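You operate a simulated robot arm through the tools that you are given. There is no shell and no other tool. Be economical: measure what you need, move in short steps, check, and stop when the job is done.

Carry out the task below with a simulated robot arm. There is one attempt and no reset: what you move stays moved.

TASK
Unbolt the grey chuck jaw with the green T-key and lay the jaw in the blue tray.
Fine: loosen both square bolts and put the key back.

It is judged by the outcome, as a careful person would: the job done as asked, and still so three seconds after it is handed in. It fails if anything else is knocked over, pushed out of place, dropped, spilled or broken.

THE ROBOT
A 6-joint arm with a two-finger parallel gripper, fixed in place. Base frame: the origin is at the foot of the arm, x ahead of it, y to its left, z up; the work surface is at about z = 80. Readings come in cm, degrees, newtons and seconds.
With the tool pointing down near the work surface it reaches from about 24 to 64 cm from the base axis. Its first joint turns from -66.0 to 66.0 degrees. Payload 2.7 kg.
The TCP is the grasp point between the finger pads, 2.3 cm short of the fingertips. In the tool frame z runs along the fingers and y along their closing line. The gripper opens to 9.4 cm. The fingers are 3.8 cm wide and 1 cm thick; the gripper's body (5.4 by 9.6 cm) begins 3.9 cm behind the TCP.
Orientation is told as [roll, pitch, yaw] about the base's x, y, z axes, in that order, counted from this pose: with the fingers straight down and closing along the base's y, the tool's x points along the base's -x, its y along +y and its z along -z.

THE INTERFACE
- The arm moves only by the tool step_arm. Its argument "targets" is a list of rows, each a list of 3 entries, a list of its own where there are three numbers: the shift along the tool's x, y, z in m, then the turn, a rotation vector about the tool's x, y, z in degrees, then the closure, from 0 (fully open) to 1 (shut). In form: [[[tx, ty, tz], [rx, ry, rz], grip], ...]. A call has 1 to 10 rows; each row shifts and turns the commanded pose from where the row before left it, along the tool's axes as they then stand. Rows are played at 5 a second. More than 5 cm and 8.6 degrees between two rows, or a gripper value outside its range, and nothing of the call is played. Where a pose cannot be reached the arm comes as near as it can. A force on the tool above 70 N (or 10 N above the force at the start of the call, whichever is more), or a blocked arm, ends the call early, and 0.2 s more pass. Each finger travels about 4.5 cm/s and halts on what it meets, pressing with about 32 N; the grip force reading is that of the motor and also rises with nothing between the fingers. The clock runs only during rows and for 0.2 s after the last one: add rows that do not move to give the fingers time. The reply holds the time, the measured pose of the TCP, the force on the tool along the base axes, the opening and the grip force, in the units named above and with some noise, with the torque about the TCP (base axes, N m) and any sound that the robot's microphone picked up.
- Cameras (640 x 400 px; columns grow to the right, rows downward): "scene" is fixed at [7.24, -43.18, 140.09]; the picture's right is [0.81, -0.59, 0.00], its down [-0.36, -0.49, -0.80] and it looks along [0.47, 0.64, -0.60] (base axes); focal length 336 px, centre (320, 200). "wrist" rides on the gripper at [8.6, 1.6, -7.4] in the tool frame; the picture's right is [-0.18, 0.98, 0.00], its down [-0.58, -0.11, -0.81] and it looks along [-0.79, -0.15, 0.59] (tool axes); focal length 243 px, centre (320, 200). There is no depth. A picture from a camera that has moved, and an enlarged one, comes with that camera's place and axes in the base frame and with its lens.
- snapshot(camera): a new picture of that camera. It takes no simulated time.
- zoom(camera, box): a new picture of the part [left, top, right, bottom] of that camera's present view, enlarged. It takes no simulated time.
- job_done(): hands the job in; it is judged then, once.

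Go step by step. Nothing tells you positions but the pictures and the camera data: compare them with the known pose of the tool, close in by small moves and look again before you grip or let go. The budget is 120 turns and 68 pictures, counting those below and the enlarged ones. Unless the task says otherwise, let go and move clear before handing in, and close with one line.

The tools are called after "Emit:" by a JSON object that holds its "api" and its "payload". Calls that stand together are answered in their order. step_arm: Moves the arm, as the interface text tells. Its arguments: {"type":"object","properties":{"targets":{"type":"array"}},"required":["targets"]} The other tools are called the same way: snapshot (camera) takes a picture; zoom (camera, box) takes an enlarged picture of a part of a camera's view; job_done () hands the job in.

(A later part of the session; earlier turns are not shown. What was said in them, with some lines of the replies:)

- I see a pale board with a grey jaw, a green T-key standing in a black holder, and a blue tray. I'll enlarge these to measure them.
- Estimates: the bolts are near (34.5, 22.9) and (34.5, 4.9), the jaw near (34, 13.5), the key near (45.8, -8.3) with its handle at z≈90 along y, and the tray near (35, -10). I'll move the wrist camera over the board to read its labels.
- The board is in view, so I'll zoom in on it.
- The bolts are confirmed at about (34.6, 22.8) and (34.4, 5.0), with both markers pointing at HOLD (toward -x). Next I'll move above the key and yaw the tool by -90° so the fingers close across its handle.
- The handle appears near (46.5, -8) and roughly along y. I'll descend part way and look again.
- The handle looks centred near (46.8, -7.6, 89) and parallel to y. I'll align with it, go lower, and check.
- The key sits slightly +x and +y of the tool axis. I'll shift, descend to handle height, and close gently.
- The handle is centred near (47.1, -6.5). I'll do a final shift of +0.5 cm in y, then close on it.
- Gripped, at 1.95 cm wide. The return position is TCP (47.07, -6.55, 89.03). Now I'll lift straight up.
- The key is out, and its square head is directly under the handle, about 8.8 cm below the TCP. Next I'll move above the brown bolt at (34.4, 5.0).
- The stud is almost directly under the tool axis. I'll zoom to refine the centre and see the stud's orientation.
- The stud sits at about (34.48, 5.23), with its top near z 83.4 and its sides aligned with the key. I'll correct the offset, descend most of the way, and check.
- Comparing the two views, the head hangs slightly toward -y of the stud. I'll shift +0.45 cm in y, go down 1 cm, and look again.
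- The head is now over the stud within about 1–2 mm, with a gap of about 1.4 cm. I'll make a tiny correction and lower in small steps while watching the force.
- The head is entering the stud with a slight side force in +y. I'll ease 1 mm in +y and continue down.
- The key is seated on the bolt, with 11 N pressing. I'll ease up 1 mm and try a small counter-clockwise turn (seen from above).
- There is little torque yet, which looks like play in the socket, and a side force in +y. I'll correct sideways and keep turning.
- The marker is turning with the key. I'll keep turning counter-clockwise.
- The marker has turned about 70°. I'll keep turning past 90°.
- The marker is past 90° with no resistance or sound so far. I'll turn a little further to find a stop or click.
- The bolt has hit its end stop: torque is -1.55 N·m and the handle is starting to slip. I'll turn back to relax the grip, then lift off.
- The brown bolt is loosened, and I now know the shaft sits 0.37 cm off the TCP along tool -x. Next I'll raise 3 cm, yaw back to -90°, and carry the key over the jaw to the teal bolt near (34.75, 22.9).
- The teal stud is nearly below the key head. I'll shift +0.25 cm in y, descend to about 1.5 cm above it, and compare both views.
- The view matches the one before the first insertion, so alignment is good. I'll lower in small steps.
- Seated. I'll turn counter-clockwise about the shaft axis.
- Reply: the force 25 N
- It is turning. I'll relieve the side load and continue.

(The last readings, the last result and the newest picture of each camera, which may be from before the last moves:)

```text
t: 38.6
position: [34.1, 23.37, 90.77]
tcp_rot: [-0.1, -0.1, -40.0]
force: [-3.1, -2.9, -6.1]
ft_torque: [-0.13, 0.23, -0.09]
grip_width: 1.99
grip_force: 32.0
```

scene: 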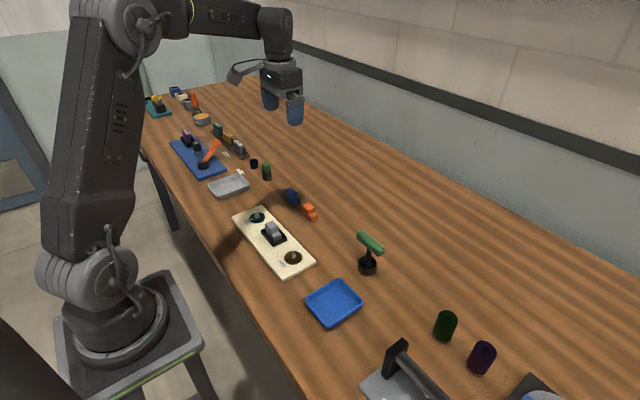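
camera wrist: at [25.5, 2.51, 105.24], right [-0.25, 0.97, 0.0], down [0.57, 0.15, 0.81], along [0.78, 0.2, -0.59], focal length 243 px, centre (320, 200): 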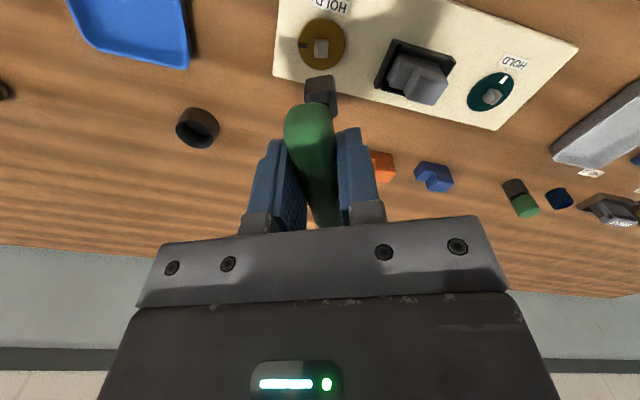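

Emit:
{"api": "step_arm", "payload": {"targets": [[[0, -0.0007, 0.0005], [0, 0, 0], 1], [[0, -0.0003, 0], [0, 0, -5], 1], [[0, -0.0003, 0], [0, 0, -5], 1], [[0, -0.0003, 0], [0, 0, -5], 1], [[0, -0.0003, 0], [0, 0, -5], 1], [[0, -0.0003, 0], [0, 0, -5], 1], [[0, -0.0003, 0], [0, 0, -5], 1], [[0, 0, 0], [0, 0, 0], 1]]}}

Emit:
{"api": "zoom", "payload": {"camera": "scene", "box": [235, 185, 295, 230]}}

```text
t: 40.4
position: [34.21, 23.15, 90.74]
tcp_rot: [0.0, 0.1, -10.0]
force: [-8.1, -1.8, 6.9]
ft_torque: [-0.03, 0.76, -0.01]
grip_width: 1.96
grip_force: 32.0
```

```text
8.89 times, centred on (265, 208) of scene
camera zoom: at [7.22, -43.19, 140.08], right [0.81, -0.59, 0.0], down [-0.36, -0.49, -0.8], along [0.47, 0.64, -0.6], focal length 2987 px, centre (809, 133)
```

zoom: 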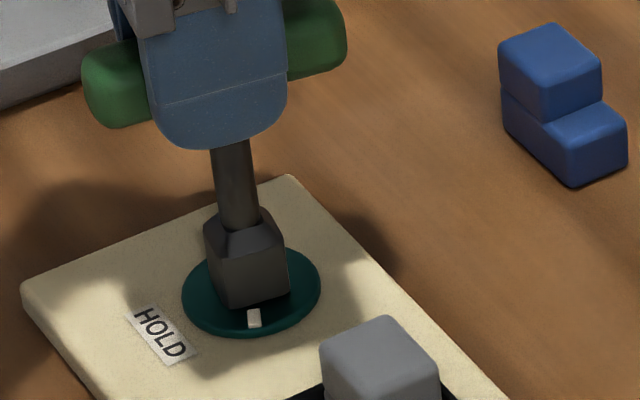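

Emit:
{"api": "step_arm", "payload": {"targets": [[[0.001, -0.0002, 0], [0, 0, 0], 1], [[0, -0.0003, 0], [0, 0, -5], 1], [[0, -0.0003, 0], [0, 0, -5], 1], [[0, -0.0003, 0], [0, 0, -5], 1], [[0, -0.0003, 0], [0, 0, -5], 1], [[0, -0.0003, 0], [0, 0, -5], 1], [[0, 0, 0], [0, 0, 0], 1]]}}

```text
t: 42.0
position: [33.97, 23.15, 90.86]
tcp_rot: [0.0, -0.1, 15.0]
force: [3.9, -7.6, -1.7]
ft_torque: [-0.58, -0.23, -0.04]
grip_width: 1.97
grip_force: 31.7
```

Emit:
{"api": "step_arm", "payload": {"targets": [[[-0.0005, -0.0008, 0], [0, 0, 0], 1], [[0, -0.0003, 0], [0, 0, -5], 1], [[0, -0.0003, 0], [0, 0, -5], 1], [[0, -0.0003, 0], [0, 0, -4], 1], [[0, 0, 0], [0, 0, 0], 1]]}}

Emit:
{"api": "zoom", "payload": {"camera": "scene", "box": [235, 185, 295, 230]}}

```text
t: 43.2
position: [34.01, 22.86, 90.72]
tcp_rot: [0.1, 0.0, 29.0]
force: [-4.4, -3.8, 5.7]
ft_torque: [-0.36, 0.37, -1.03]
grip_width: 1.97
grip_force: 31.8
```

```text
8.89 times, centred on (265, 208) of scene
camera zoom: at [7.23, -43.19, 140.08], right [0.81, -0.59, 0.0], down [-0.36, -0.49, -0.8], along [0.47, 0.64, -0.6], focal length 2987 px, centre (809, 133)
```

zoom: 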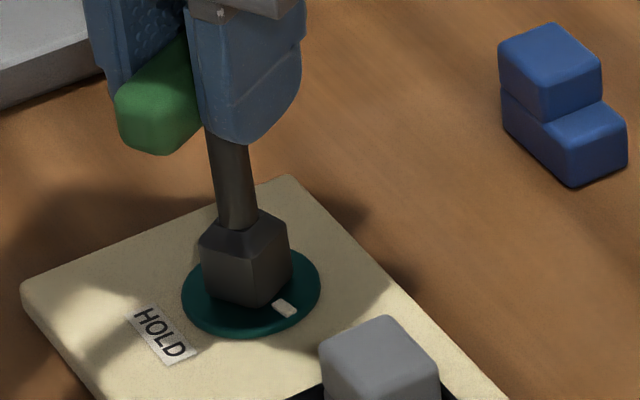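

The teal bolt has reached its stop too. I'll relax the turn and lift the key off.

Emit:
{"api": "step_arm", "payload": {"targets": [[[0, 0, 0], [0, 0, 4], 1], [[0, 0, -0.005], [0, 0, 0], 1], [[0, 0, -0.01], [0, 0, 0], 1], [[0, 0, -0.015], [0, 0, 0], 1], [[0, 0, -0.03], [0, 0, 0], 1], [[0, 0, -0.04], [0, 0, 0], 1], [[0, 0, 0], [0, 0, 0], 1]]}}

Emit:
{"api": "zoom", "payload": {"camera": "scene", "box": [215, 120, 335, 280]}}

```text
t: 44.8
position: [34.05, 22.96, 100.77]
tcp_rot: [0.0, 0.0, 25.0]
force: [-0.1, -0.6, -1.3]
ft_torque: [-0.02, 0.01, 0.02]
grip_width: 1.98
grip_force: 32.2
```

```text
2.50 times, centred on (275, 200) of scene
camera zoom: at [7.25, -43.18, 140.09], right [0.81, -0.59, 0.0], down [-0.36, -0.49, -0.8], along [0.47, 0.64, -0.6], focal length 840 px, centre (432, 200)
```

zoom: 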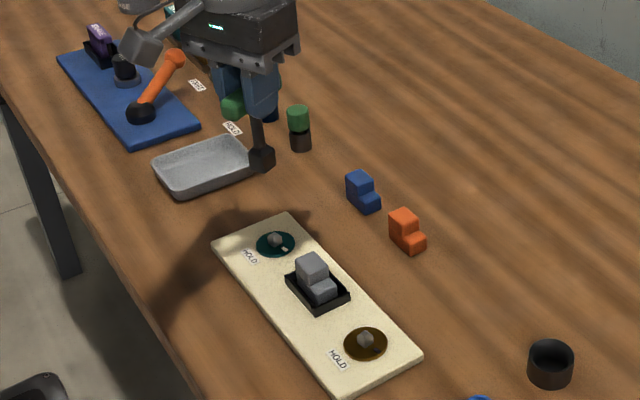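

Both bolts are loosened. Now I'll return the key, yawing back to -90° and travelling to above its cup.

Emit:
{"api": "step_arm", "payload": {"targets": [[[0, 0, 0], [0, 0, 8.2], 1], [[0, 0, 0], [0, 0, 8.2], 1], [[0, 0, 0], [0, 0, 8.2], 1], [[0, 0, 0], [0, 0, 8.2], 1], [[0, 0, 0], [0, 0, 8.2], 1], [[0, 0, 0], [0, 0, 8.2], 1], [[0, 0, 0], [0, 0, 8.2], 1], [[0, 0, 0], [0, 0, 8.2], 1], [[0, 0, 0], [0, 0, 8.2], 1], [[0, 0, 0], [0, 0, 8.2], 1]]}}

Emit:
{"api": "step_arm", "payload": {"targets": [[[0, 0, 0], [0, 0, 8.2], 1], [[0, 0, 0], [0, 0, 8.2], 1], [[0, 0, 0], [0, 0, 8.2], 1], [[0, 0, 0], [0, 0, 8.4], 1], [[0, 0, 0], [0, 0, 0], 1]]}}

Emit:
{"api": "step_arm", "payload": {"targets": [[[-0.042, 0.0189, 0], [0, 0, 0], 1], [[-0.042, 0.0189, 0], [0, 0, 0], 1], [[-0.042, 0.0189, 0], [0, 0, 0], 1], [[-0.042, 0.0189, 0], [0, 0, 0], 1], [[-0.042, 0.0189, 0], [0, 0, 0], 1], [[-0.042, 0.0189, 0], [0, 0, 0], 1], [[-0.042, 0.0189, 0], [0, 0, 0], 1], [[0, 0, 0], [0, 0, 0], 1]]}}

Emit:
{"api": "step_arm", "payload": {"targets": [[[0, 0, 0.02], [0, 0, 0], 1], [[0, 0, 0], [0, 0, 0], 1]]}}

Emit:
{"api": "zoom", "payload": {"camera": "wrist", "box": [260, 0, 390, 120]}}

Emit:
{"api": "zoom", "payload": {"camera": "scene", "box": [320, 190, 420, 290]}}

```text
t: 47.0
position: [34.16, 22.93, 100.82]
tcp_rot: [0.0, 0.0, -57.3]
force: [0.4, 0.7, -1.0]
ft_torque: [0.02, -0.02, -0.03]
grip_width: 1.95
grip_force: 31.7
```

```text
t: 48.2
position: [34.0, 22.93, 100.68]
tcp_rot: [0.0, 0.0, -90.2]
force: [0.7, -0.1, -2.5]
ft_torque: [0.01, 0.03, -0.01]
grip_width: 1.96
grip_force: 31.8
```

```text
t: 50.0
position: [47.46, -6.45, 100.73]
tcp_rot: [-0.1, -0.1, -90.0]
force: [-0.7, 0.5, -1.2]
ft_torque: [0.01, -0.01, 0.02]
grip_width: 1.98
grip_force: 32.0
```

```text
t: 50.6
position: [47.33, -6.51, 98.76]
tcp_rot: [0.0, 0.0, -90.0]
force: [-0.8, 0.1, -0.4]
ft_torque: [-0.01, -0.03, 0.0]
grip_width: 1.97
grip_force: 32.0
```

```text
3.33 times, centred on (325, 60) of wrist
camera zoom: at [49.0, 2.13, 106.17], right [0.98, -0.18, 0.0], down [-0.11, -0.58, 0.81], along [-0.15, -0.79, -0.59], focal length 809 px, centre (303, 667)
```

zoom: 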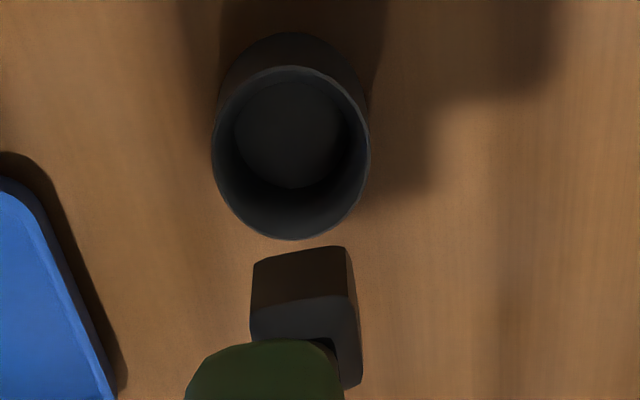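

```text
4.00 times, centred on (370, 240) of scene
camera zoom: at [7.25, -43.18, 140.09], right [0.81, -0.59, 0.0], down [-0.36, -0.49, -0.8], along [0.47, 0.64, -0.6], focal length 1344 px, centre (120, 40)
```

zoom: 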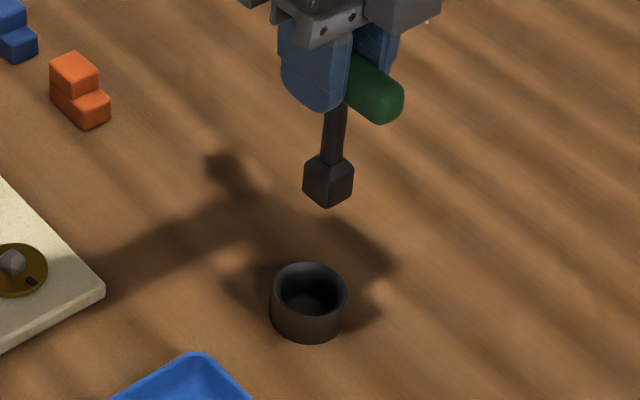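

The cup is about 0.4 cm toward -x of the key head. I'll correct that, descend to just above the rim, and check.

Emit:
{"api": "step_arm", "payload": {"targets": [[[0, -0.004, 0.03], [0, 0, 0], 1], [[0, 0, 0.033], [0, 0, 0], 1], [[0, 0, 0], [0, 0, 0], 1]]}}

Emit:
{"api": "zoom", "payload": {"camera": "wrist", "box": [260, 0, 390, 120]}}

Emit:
{"api": "zoom", "payload": {"camera": "scene", "box": [320, 220, 400, 280]}}

```text
t: 51.4
position: [47.03, -6.55, 92.39]
tcp_rot: [-0.1, 0.0, -90.0]
force: [0.3, 0.6, -2.5]
ft_torque: [0.01, 0.0, 0.0]
grip_width: 1.96
grip_force: 31.6
```

```text
3.33 times, centred on (325, 60) of wrist
camera zoom: at [48.59, 1.97, 99.96], right [0.98, -0.18, 0.0], down [-0.11, -0.58, 0.81], along [-0.15, -0.79, -0.59], focal length 809 px, centre (303, 667)
```

zoom: 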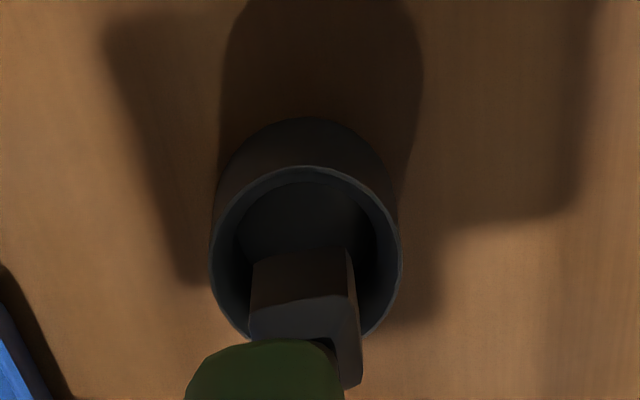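

```text
6.67 times, centred on (360, 250) of scene
camera zoom: at [7.25, -43.18, 140.09], right [0.81, -0.59, 0.0], down [-0.36, -0.49, -0.8], along [0.47, 0.64, -0.6], focal length 2240 px, centre (53, -133)
```

zoom: 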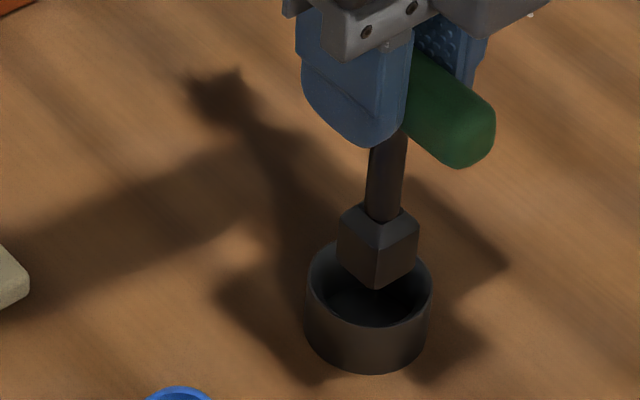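

The head is roughly 0.4 cm toward -y of the cup centre. I'll correct that and lower it in.

Emit:
{"api": "step_arm", "payload": {"targets": [[[0.004, 0, 0.005], [0, 0, 0], 1], [[0, 0, 0.005], [0, 0, 0], 1], [[0, 0, 0.005], [0, 0, 0], 1], [[0, 0, 0.005], [0, 0, 0], 1], [[0, 0, 0.005], [0, 0, 0], 1], [[0, 0, 0], [0, 0, 0], 1]]}}

Emit:
{"api": "zoom", "payload": {"camera": "scene", "box": [320, 220, 400, 280]}}

Emit:
{"api": "zoom", "payload": {"camera": "wrist", "box": [260, 0, 390, 120]}}

```text
t: 52.8
position: [47.14, -6.08, 89.96]
tcp_rot: [0.1, 0.0, -90.0]
force: [1.5, -13.7, 3.8]
ft_torque: [-1.04, -0.04, 0.01]
grip_width: 1.96
grip_force: 32.1
```

```text
6.67 times, centred on (360, 250) of scene
camera zoom: at [7.24, -43.21, 140.08], right [0.81, -0.59, 0.0], down [-0.36, -0.49, -0.8], along [0.47, 0.64, -0.6], focal length 2240 px, centre (53, -133)
```

zoom: 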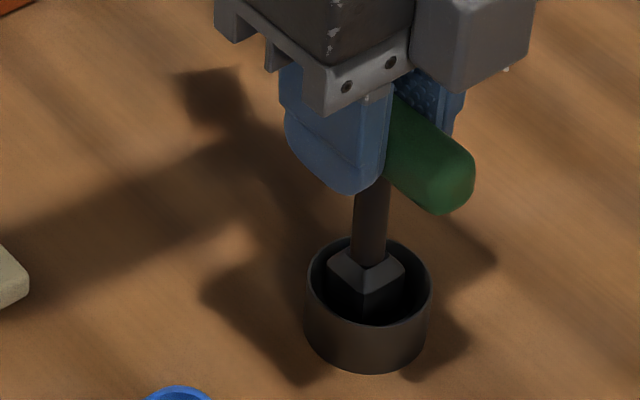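

```text
3.33 times, centred on (325, 60) of wrist
camera zoom: at [48.55, 2.47, 97.45], right [0.98, -0.18, 0.0], down [-0.11, -0.58, 0.81], along [-0.15, -0.79, -0.59], focal length 809 px, centre (303, 667)
```

zoom: 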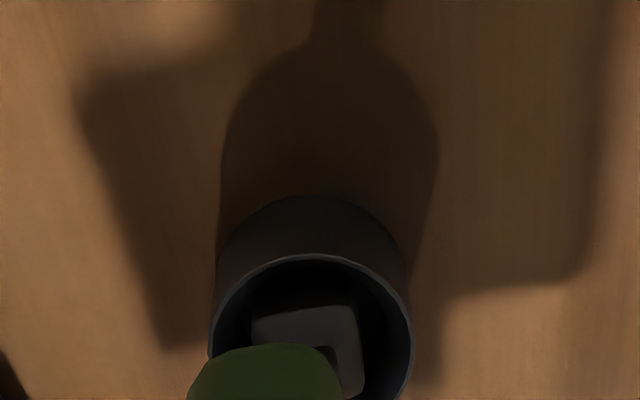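

The head is in the cup but touching its +y wall. I'll back off 0.3 cm in -y, then lower to the floor.

Emit:
{"api": "step_arm", "payload": {"targets": [[[-0.003, 0, 0], [0, 0, 0], 1], [[0, 0, 0.004], [0, 0, 0], 1], [[0, 0, 0.004], [0, 0, 0], 1], [[0, 0, 0], [0, 0, 0], 1]]}}

```text
t: 53.8
position: [47.08, -6.4, 89.22]
tcp_rot: [0.0, -0.1, -90.0]
force: [-0.2, 0.0, -2.2]
ft_torque: [0.03, 0.04, -0.01]
grip_width: 1.98
grip_force: 32.1
```

Emit:
{"api": "step_arm", "payload": {"targets": [[[0, 0, 0.001], [0, 0, 0], 1], [[0, 0, 0.001], [0, 0, 0], 1], [[0, 0, 0.001], [0, 0, 0], 1], [[0, 0, 0], [0, 0, 0], 1]]}}

```text
t: 54.8
position: [47.1, -6.54, 89.03]
tcp_rot: [0.2, 0.0, -89.9]
force: [-6.7, 1.3, 25.8]
ft_torque: [0.12, 0.44, 0.02]
grip_width: 1.98
grip_force: 32.0
```

The key is on the cup floor. I'll ease up slightly and open.

Emit:
{"api": "step_arm", "payload": {"targets": [[[0, -0.0003, -0.001], [0, 0, 0], 1], [[0, 0, 0], [0, 0, 0], 0.75], [[0, 0, 0], [0, 0, 0], 0.6], [[0, 0, 0], [0, 0, 0], 0.3], [[0, 0, 0], [0, 0, 0], 0], [[0, 0, 0], [0, 0, 0], 0], [[0, 0, 0], [0, 0, 0], 0], [[0, 0, 0], [0, 0, 0], 0]]}}

Emit:
{"api": "step_arm", "payload": {"targets": [[[0, 0, -0.02], [0, 0, 0], 0], [[0, 0, -0.04], [0, 0, 0], 0], [[0, 0, -0.04], [0, 0, 0], 0], [[0, 0, 0], [0, 0, 0], 0]]}}

Emit:
{"api": "zoom", "payload": {"camera": "scene", "box": [220, 150, 400, 290]}}

```text
t: 56.6
position: [47.06, -6.54, 89.03]
tcp_rot: [0.0, 0.1, -90.0]
force: [0.5, 0.4, -0.2]
ft_torque: [0.0, -0.02, 0.01]
grip_width: 9.39
grip_force: 0.0
```

```text
t: 57.6
position: [47.02, -6.48, 99.19]
tcp_rot: [0.0, 0.1, -90.1]
force: [0.4, -1.2, 0.4]
ft_torque: [-0.03, -0.01, -0.01]
grip_width: 9.38
grip_force: 0.1
```

```text
2.86 times, centred on (310, 220) of scene
camera zoom: at [7.24, -43.18, 140.09], right [0.81, -0.59, 0.0], down [-0.36, -0.49, -0.8], along [0.47, 0.64, -0.6], focal length 960 px, centre (349, 143)
```

zoom: 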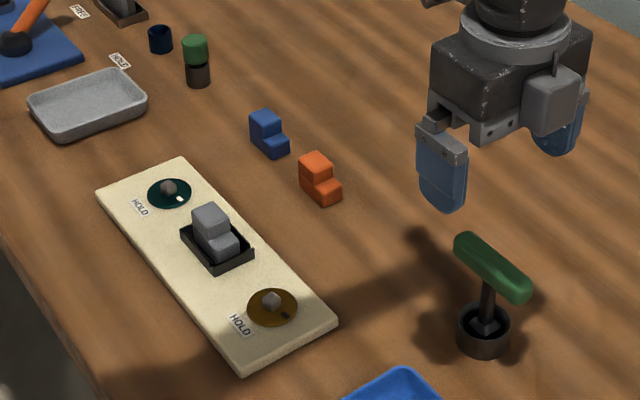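

The key stands back in its cup. Now I'll move over the jaw with open fingers, closing along x.

Emit:
{"api": "step_arm", "payload": {"targets": [[[0.0345, -0.0207, -0.003], [0, 0, 0], 0], [[0.0345, -0.0207, 0], [0, 0, 0], 0], [[0.0345, -0.0207, 0], [0, 0, 0], 0], [[0.0345, -0.0207, 0], [0, 0, 0], 0], [[0.0345, -0.0207, 0], [0, 0, 0], 0], [[0.0345, -0.0207, 0], [0, 0, 0], 0], [[0, 0, 0], [0, 0, 0], 0]]}}

Emit:
{"api": "snapshot", "payload": {"camera": "wrist"}}

Emit:
{"api": "zoom", "payload": {"camera": "wrist", "box": [250, 0, 410, 110]}}

Emit:
{"api": "zoom", "payload": {"camera": "scene", "box": [250, 200, 310, 250]}}

```text
t: 59.2
position: [33.92, 14.23, 99.45]
tcp_rot: [0.1, 0.0, -90.1]
force: [-0.1, 0.7, -0.1]
ft_torque: [0.01, 0.0, 0.02]
grip_width: 9.4
grip_force: 0.0
```

```text
18 pictures are left
camera wrist: at [35.55, 22.85, 106.91], right [0.98, -0.18, 0.0], down [-0.11, -0.58, 0.81], along [-0.15, -0.79, -0.59], focal length 243 px, centre (320, 200)
```

wrist: 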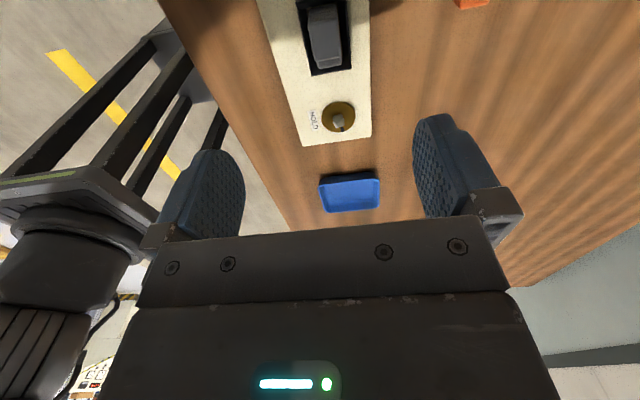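

```text
3.64 times, centred on (330, 55) of wrist
camera zoom: at [35.55, 22.85, 106.91], right [0.98, -0.18, 0.0], down [-0.11, -0.58, 0.81], along [-0.15, -0.79, -0.59], focal length 882 px, centre (284, 727)
```

zoom: 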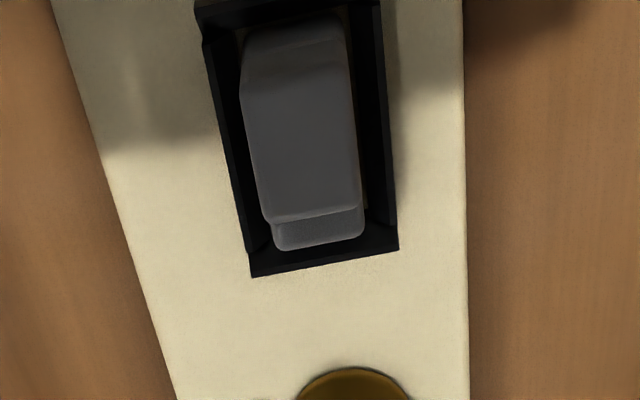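

```text
8.00 times, centred on (280, 225) of scene
camera zoom: at [7.24, -43.18, 140.09], right [0.81, -0.59, 0.0], down [-0.36, -0.49, -0.8], along [0.47, 0.64, -0.6], focal length 2688 px, centre (640, 0)
```

zoom: 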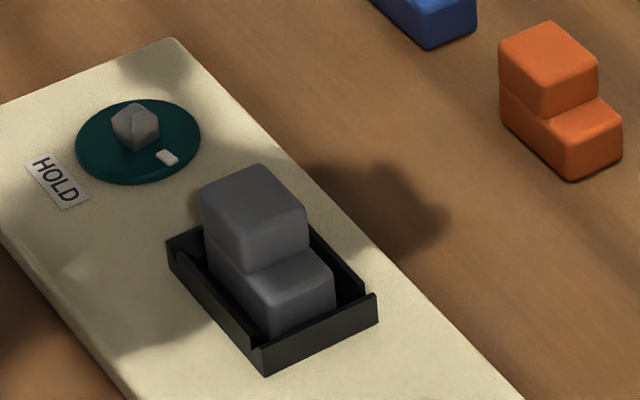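

The jaw's tall part is about +0.6 cm in x and +1.2 cm in y from the tool axis, with its top near z 86.3. I'll correct and descend part way.

Emit:
{"api": "step_arm", "payload": {"targets": [[[0.009, 0.006, 0.03], [0, 0, 0], 0], [[0, 0, 0.04], [0, 0, 0], 0], [[0, 0, 0.03], [0, 0, 0], 0], [[0, 0, 0], [0, 0, 0], 0], [[0, 0, 0], [0, 0, 0], 0]]}}

Emit:
{"api": "snapshot", "payload": {"camera": "wrist"}}

Emit:
{"api": "zoom", "payload": {"camera": "scene", "box": [235, 180, 325, 260]}}

```text
t: 60.4
position: [34.98, 15.15, 89.35]
tcp_rot: [0.0, 0.0, -90.1]
force: [-0.4, 0.3, 0.5]
ft_torque: [-0.02, -0.02, 0.0]
grip_width: 9.4
grip_force: 0.0
```

```text
15 pictures are left
camera wrist: at [36.57, 23.71, 96.77], right [0.98, -0.18, 0.0], down [-0.11, -0.58, 0.81], along [-0.15, -0.79, -0.59], focal length 243 px, centre (320, 200)
```

wrist: 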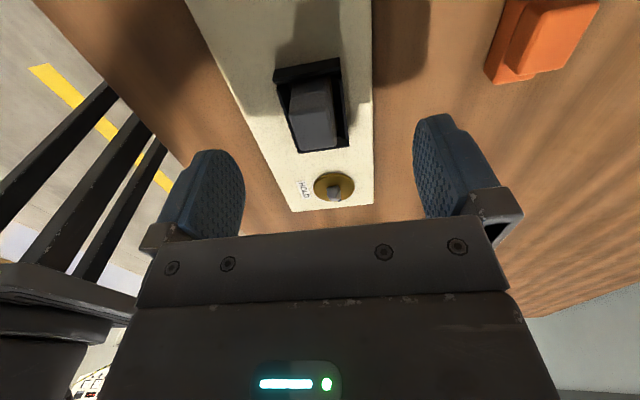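

```text
5.00 times, centred on (280, 220) of scene
camera zoom: at [7.24, -43.18, 140.09], right [0.81, -0.59, 0.0], down [-0.36, -0.49, -0.8], along [0.47, 0.64, -0.6], focal length 1680 px, centre (520, 100)
```

zoom: 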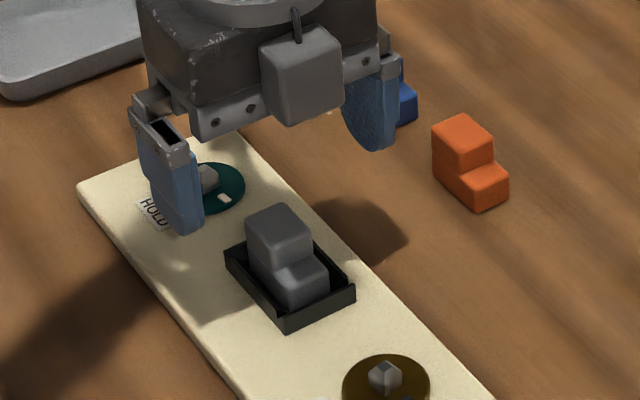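

The views agree if the jaw top is nearer z 85, so the alignment is already close. I'll go down 2 cm and verify.

Emit:
{"api": "step_arm", "payload": {"targets": [[[0, 0, 0.02], [0, 0, 0], 0], [[0, 0, 0], [0, 0, 0], 0]]}}

Emit:
{"api": "zoom", "payload": {"camera": "wrist", "box": [200, 60, 440, 210]}}

Emit:
{"api": "zoom", "payload": {"camera": "scene", "box": [245, 190, 325, 250]}}

```text
t: 61.0
position: [35.0, 15.04, 87.33]
tcp_rot: [0.2, 0.1, -89.9]
force: [0.2, 0.3, -0.8]
ft_torque: [-0.03, 0.0, -0.01]
grip_width: 9.41
grip_force: 0.2
```

```text
2.67 times, centred on (320, 135) of wrist
camera zoom: at [36.69, 23.72, 94.73], right [0.98, -0.18, 0.0], down [-0.11, -0.58, 0.81], along [-0.15, -0.79, -0.59], focal length 647 px, centre (320, 373)
```

zoom: 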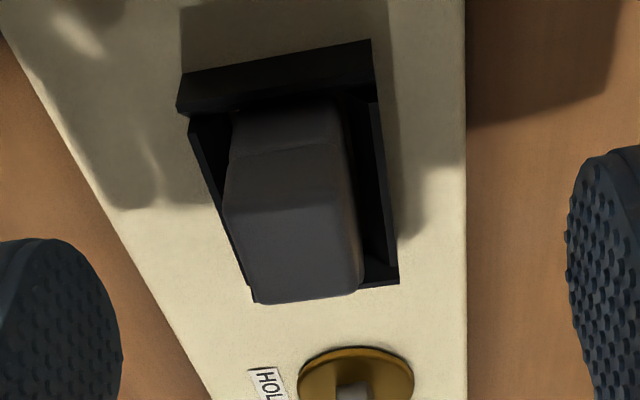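

```text
6.67 times, centred on (285, 220) of scene
camera zoom: at [7.24, -43.18, 140.09], right [0.81, -0.59, 0.0], down [-0.36, -0.49, -0.8], along [0.47, 0.64, -0.6], focal length 2240 px, centre (553, 67)
```

zoom: 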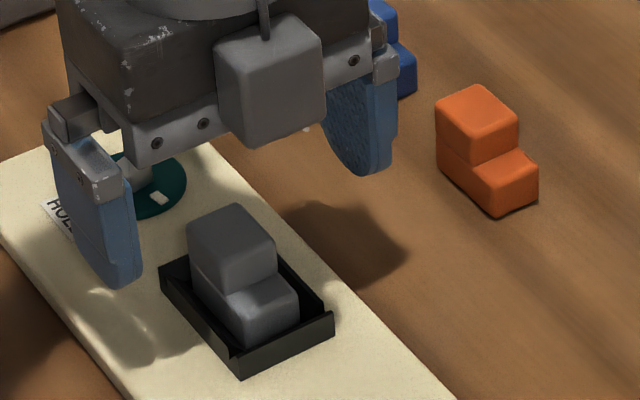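

The jaw is about 0.55 cm toward -x and 0.2 cm toward -y. I'll correct, descend 1.8 cm with the fingertips just above the nest walls, and close.

Emit:
{"api": "step_arm", "payload": {"targets": [[[-0.002, -0.0055, 0], [0, 0, 0], 0], [[0, 0, 0.01], [0, 0, 0], 0], [[0, 0, 0.008], [0, 0, 0], 0], [[0, 0, 0], [0, 0, 0], 0]]}}

Emit:
{"api": "step_arm", "payload": {"targets": [[[0, 0, 0], [0, 0, 0], 0.4], [[0, 0, 0], [0, 0, 0], 0.5], [[0, 0, 0], [0, 0, 0], 0.6], [[0, 0, 0], [0, 0, 0], 0.6], [[0, 0, 0], [0, 0, 0], 0.6]]}}

Emit:
{"api": "zoom", "payload": {"camera": "scene", "box": [245, 190, 325, 250]}}

Emit:
{"api": "zoom", "payload": {"camera": "wrist", "box": [200, 60, 440, 210]}}

```text
t: 62.0
position: [34.58, 14.8, 85.38]
tcp_rot: [0.1, 0.0, -90.1]
force: [-0.2, 0.4, -0.4]
ft_torque: [0.01, -0.03, 0.02]
grip_width: 9.37
grip_force: 0.1
```

```text
t: 63.2
position: [34.54, 14.85, 85.53]
tcp_rot: [0.0, 0.0, -89.9]
force: [-0.2, -0.4, 0.5]
ft_torque: [0.02, 0.0, 0.03]
grip_width: 3.76
grip_force: 0.0
```

```text
6.67 times, centred on (285, 220) of scene
camera zoom: at [7.24, -43.18, 140.09], right [0.81, -0.59, 0.0], down [-0.36, -0.49, -0.8], along [0.47, 0.64, -0.6], focal length 2240 px, centre (553, 67)
```

zoom: 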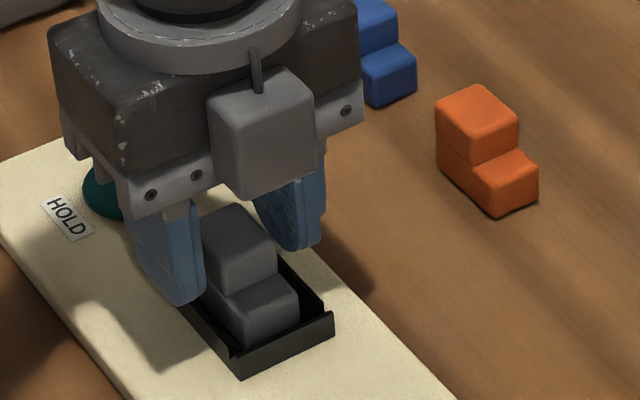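

```text
2.67 times, centred on (320, 135) of wrist
camera zoom: at [36.1, 23.5, 92.86], right [0.98, -0.18, 0.0], down [-0.11, -0.58, 0.81], along [-0.15, -0.79, -0.59], focal length 647 px, centre (320, 373)
```

zoom: 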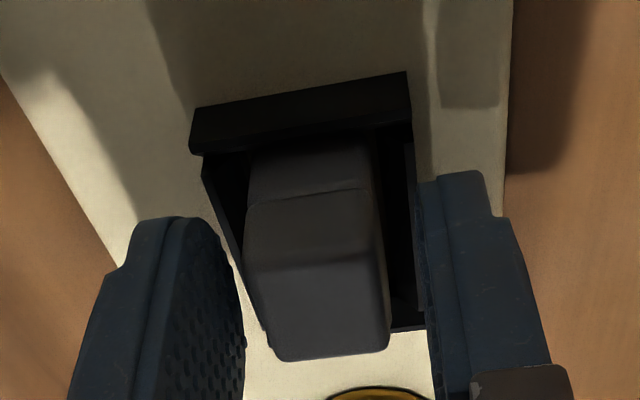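

The jaw is nicely centred between the fingers, so I'll close.

Emit:
{"api": "step_arm", "payload": {"targets": [[[0, 0, 0], [0, 0, 0], 0.8], [[0, 0, 0], [0, 0, 0], 1], [[0, 0, 0], [0, 0, 0], 1], [[0, 0, 0], [0, 0, 0], 1]]}}

Emit:
{"api": "step_arm", "payload": {"targets": [[[0, 0, -0.005], [0, 0, 0], 1], [[0, 0, -0.01], [0, 0, 0], 1], [[0, 0, 0], [0, 0, 0], 1]]}}

Emit:
{"api": "zoom", "payload": {"camera": "scene", "box": [245, 190, 325, 250]}}

```text
t: 64.2
position: [34.48, 14.99, 85.36]
tcp_rot: [0.0, 0.0, -90.0]
force: [0.6, -0.7, 0.3]
ft_torque: [-0.02, 0.03, -0.02]
grip_width: 2.36
grip_force: 31.7
```

```text
t: 65.0
position: [34.4, 14.97, 86.95]
tcp_rot: [0.0, 0.0, -90.0]
force: [0.0, 0.2, -2.9]
ft_torque: [0.01, -0.01, -0.03]
grip_width: 2.37
grip_force: 31.7
```

```text
6.67 times, centred on (285, 220) of scene
camera zoom: at [7.25, -43.18, 140.09], right [0.81, -0.59, 0.0], down [-0.36, -0.49, -0.8], along [0.47, 0.64, -0.6], focal length 2240 px, centre (553, 67)
```

zoom: 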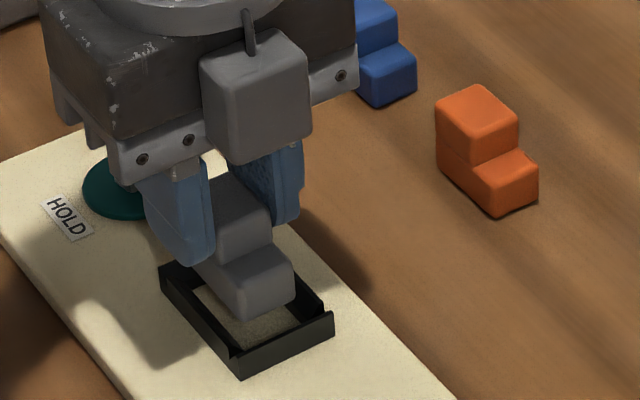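

The jaw is free and held. I'll lift and carry it over the tray, then look.

Emit:
{"api": "step_arm", "payload": {"targets": [[[0, 0, -0.04], [0, 0, 0], 1], [[0, 0, -0.03], [0, 0, 0], 1], [[-0.0415, 0, 0], [0, 0, 0], 1], [[-0.0415, 0, 0], [0, 0, 0], 1], [[-0.0415, 0, 0], [0, 0, 0], 1], [[-0.0415, 0, 0], [0, 0, 0], 1], [[-0.0415, 0, 0], [0, 0, 0], 1], [[-0.0415, 0, 0], [0, 0, 0], 1], [[0, 0, 0], [0, 0, 0], 1]]}}

Emit:
{"api": "snapshot", "payload": {"camera": "wrist"}}

Emit:
{"api": "zoom", "payload": {"camera": "scene", "box": [270, 210, 400, 340]}}

```text
t: 67.0
position: [34.29, -10.2, 94.32]
tcp_rot: [0.0, 0.1, -90.0]
force: [0.0, -0.2, -0.8]
ft_torque: [0.03, 0.01, 0.01]
grip_width: 2.38
grip_force: 32.0
```

```text
8 pictures are left
camera wrist: at [35.88, -1.62, 101.75], right [0.98, -0.18, 0.0], down [-0.11, -0.58, 0.81], along [-0.15, -0.79, -0.59], focal length 243 px, centre (320, 200)
```

wrist: 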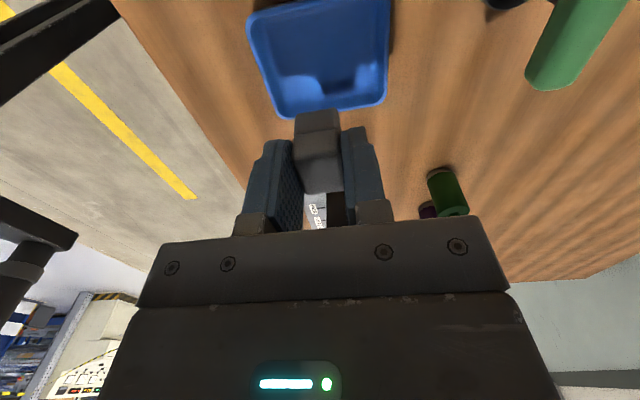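

```text
3.08 times, centred on (335, 275) of scene
camera zoom: at [7.25, -43.18, 140.08], right [0.81, -0.59, 0.0], down [-0.36, -0.49, -0.8], along [0.47, 0.64, -0.6], focal length 1034 px, centre (274, -31)
```

zoom: 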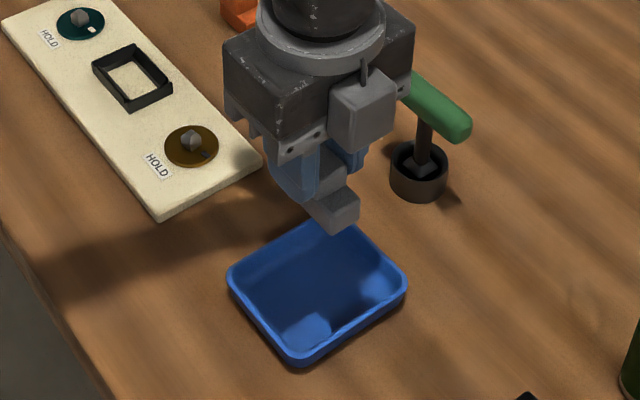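

The tray is centred near (34.5, -10.6) and the jaw hangs right over it. I'll lower it.

Emit:
{"api": "step_arm", "payload": {"targets": [[[0.001, 0, 0.03], [0, 0, 0], 1], [[0, 0, 0.03], [0, 0, 0], 1], [[0, 0, 0.02], [0, 0, 0], 1], [[0, 0, 0], [0, 0, 0], 1]]}}

Emit:
{"api": "zoom", "payload": {"camera": "scene", "box": [280, 240, 380, 340]}}

```text
t: 68.0
position: [34.53, -9.8, 85.93]
tcp_rot: [-0.1, 0.0, -89.9]
force: [-0.4, 0.3, -2.0]
ft_torque: [-0.02, 0.01, -0.02]
grip_width: 2.37
grip_force: 31.8
```

```text
4.00 times, centred on (330, 290) of scene
camera zoom: at [7.25, -43.18, 140.08], right [0.81, -0.59, 0.0], down [-0.36, -0.49, -0.8], along [0.47, 0.64, -0.6], focal length 1344 px, centre (280, -160)
```

zoom: 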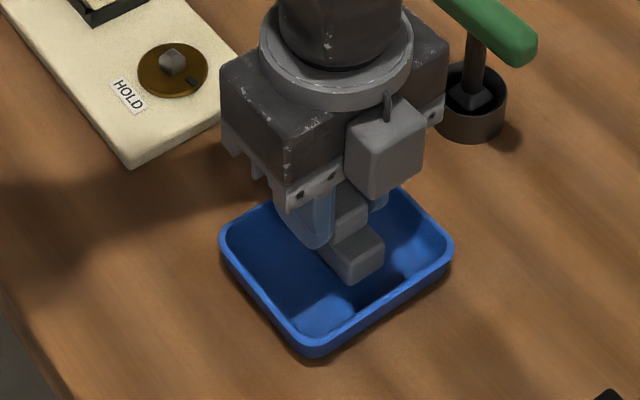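

Jaw is inside the tray outline with clearance all round. I'll lower gently until it touches the floor.

Emit:
{"api": "step_arm", "payload": {"targets": [[[0, 0, 0.004], [0, 0, 0], 1], [[0, 0, 0.003], [0, 0, 0], 1], [[0, 0, 0.002], [0, 0, 0], 1], [[0, 0, 0], [0, 0, 0], 1]]}}

```text
t: 69.0
position: [34.63, -9.88, 85.14]
tcp_rot: [0.0, 0.1, -90.0]
force: [-0.2, 0.3, -2.7]
ft_torque: [0.02, -0.04, 0.01]
grip_width: 2.38
grip_force: 31.8
```

Emit:
{"api": "step_arm", "payload": {"targets": [[[0, 0, 0.002], [0, 0, 0], 1], [[0, 0, 0.002], [0, 0, 0], 1], [[0, 0, 0.002], [0, 0, 0], 1], [[0, 0, 0], [0, 0, 0], 1]]}}

```text
t: 70.0
position: [34.63, -9.82, 84.6]
tcp_rot: [0.3, 0.0, -90.0]
force: [-13.9, 3.5, 46.4]
ft_torque: [-0.19, 0.22, -0.11]
grip_width: 2.39
grip_force: 31.7
```

It is touching the tray floor. I'll ease up and open just enough, then retreat.

Emit:
{"api": "step_arm", "payload": {"targets": [[[0, 0, -0.0015], [0, 0, 0], 1], [[0, 0, 0], [0, 0, 0], 0.7], [[0, 0, 0], [0, 0, 0], 0.6], [[0, 0, 0], [0, 0, 0], 0.55], [[0, 0, 0], [0, 0, 0], 0.55], [[0, 0, 0], [0, 0, 0], 0.55]]}}

Emit:
{"api": "step_arm", "payload": {"targets": [[[0, 0, -0.02], [0, 0, 0], 0.55], [[0, 0, -0.04], [0, 0, 0], 0.55], [[0, 0, -0.04], [0, 0, 0], 0.5], [[0, 0, -0.04], [0, 0, 0], 0.5], [[0.03, 0, -0.02], [0, 0, 0], 0.5], [[0, 0, 0], [0, 0, 0], 0.5]]}}

Emit:
{"api": "snapshot", "payload": {"camera": "scene"}}

Emit:
{"api": "zoom", "payload": {"camera": "scene", "box": [220, 190, 400, 340]}}

```text
t: 71.4
position: [34.6, -9.89, 84.55]
tcp_rot: [0.0, 0.0, -90.0]
force: [0.4, 0.0, -0.4]
ft_torque: [0.0, -0.03, 0.01]
grip_width: 4.23
grip_force: 0.0
```

```text
t: 72.8
position: [34.36, -6.85, 100.85]
tcp_rot: [0.0, 0.1, -90.1]
force: [-0.4, 1.0, -0.4]
ft_torque: [-0.01, -0.01, 0.02]
grip_width: 4.7
grip_force: 0.2
```

```text
5 pictures are left
```

scene: 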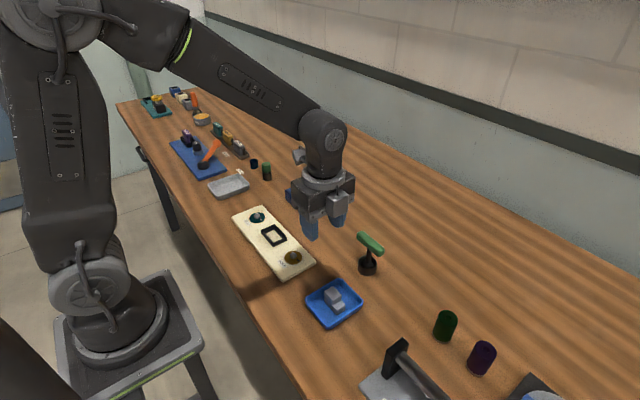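

```text
2.67 times, centred on (310, 265) of scene
camera zoom: at [7.24, -43.18, 140.09], right [0.81, -0.59, 0.0], down [-0.36, -0.49, -0.8], along [0.47, 0.64, -0.6], focal length 896 px, centre (347, 27)
```

zoom: 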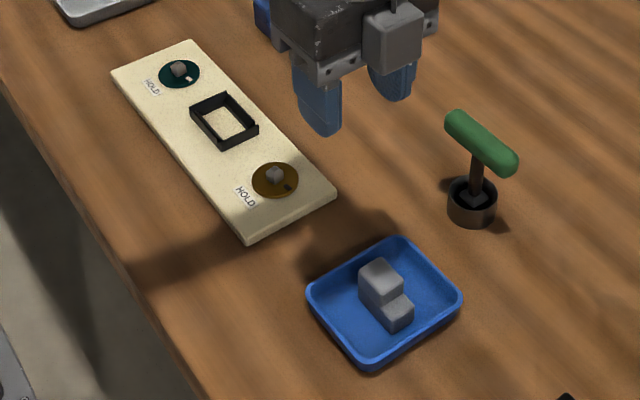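

The jaw lies in the blue tray, both bolts are turned off HOLD, and the key is back in its cup. Nothing else appears disturbed, and the gripper is clear.

Emit:
{"api": "job_done", "payload": {}}

```text
The job is handed in.
```

The job is handed in: both square bolts are loosened to their stops, the green T-key is back in its cup, and the grey jaw is in the blue tray.
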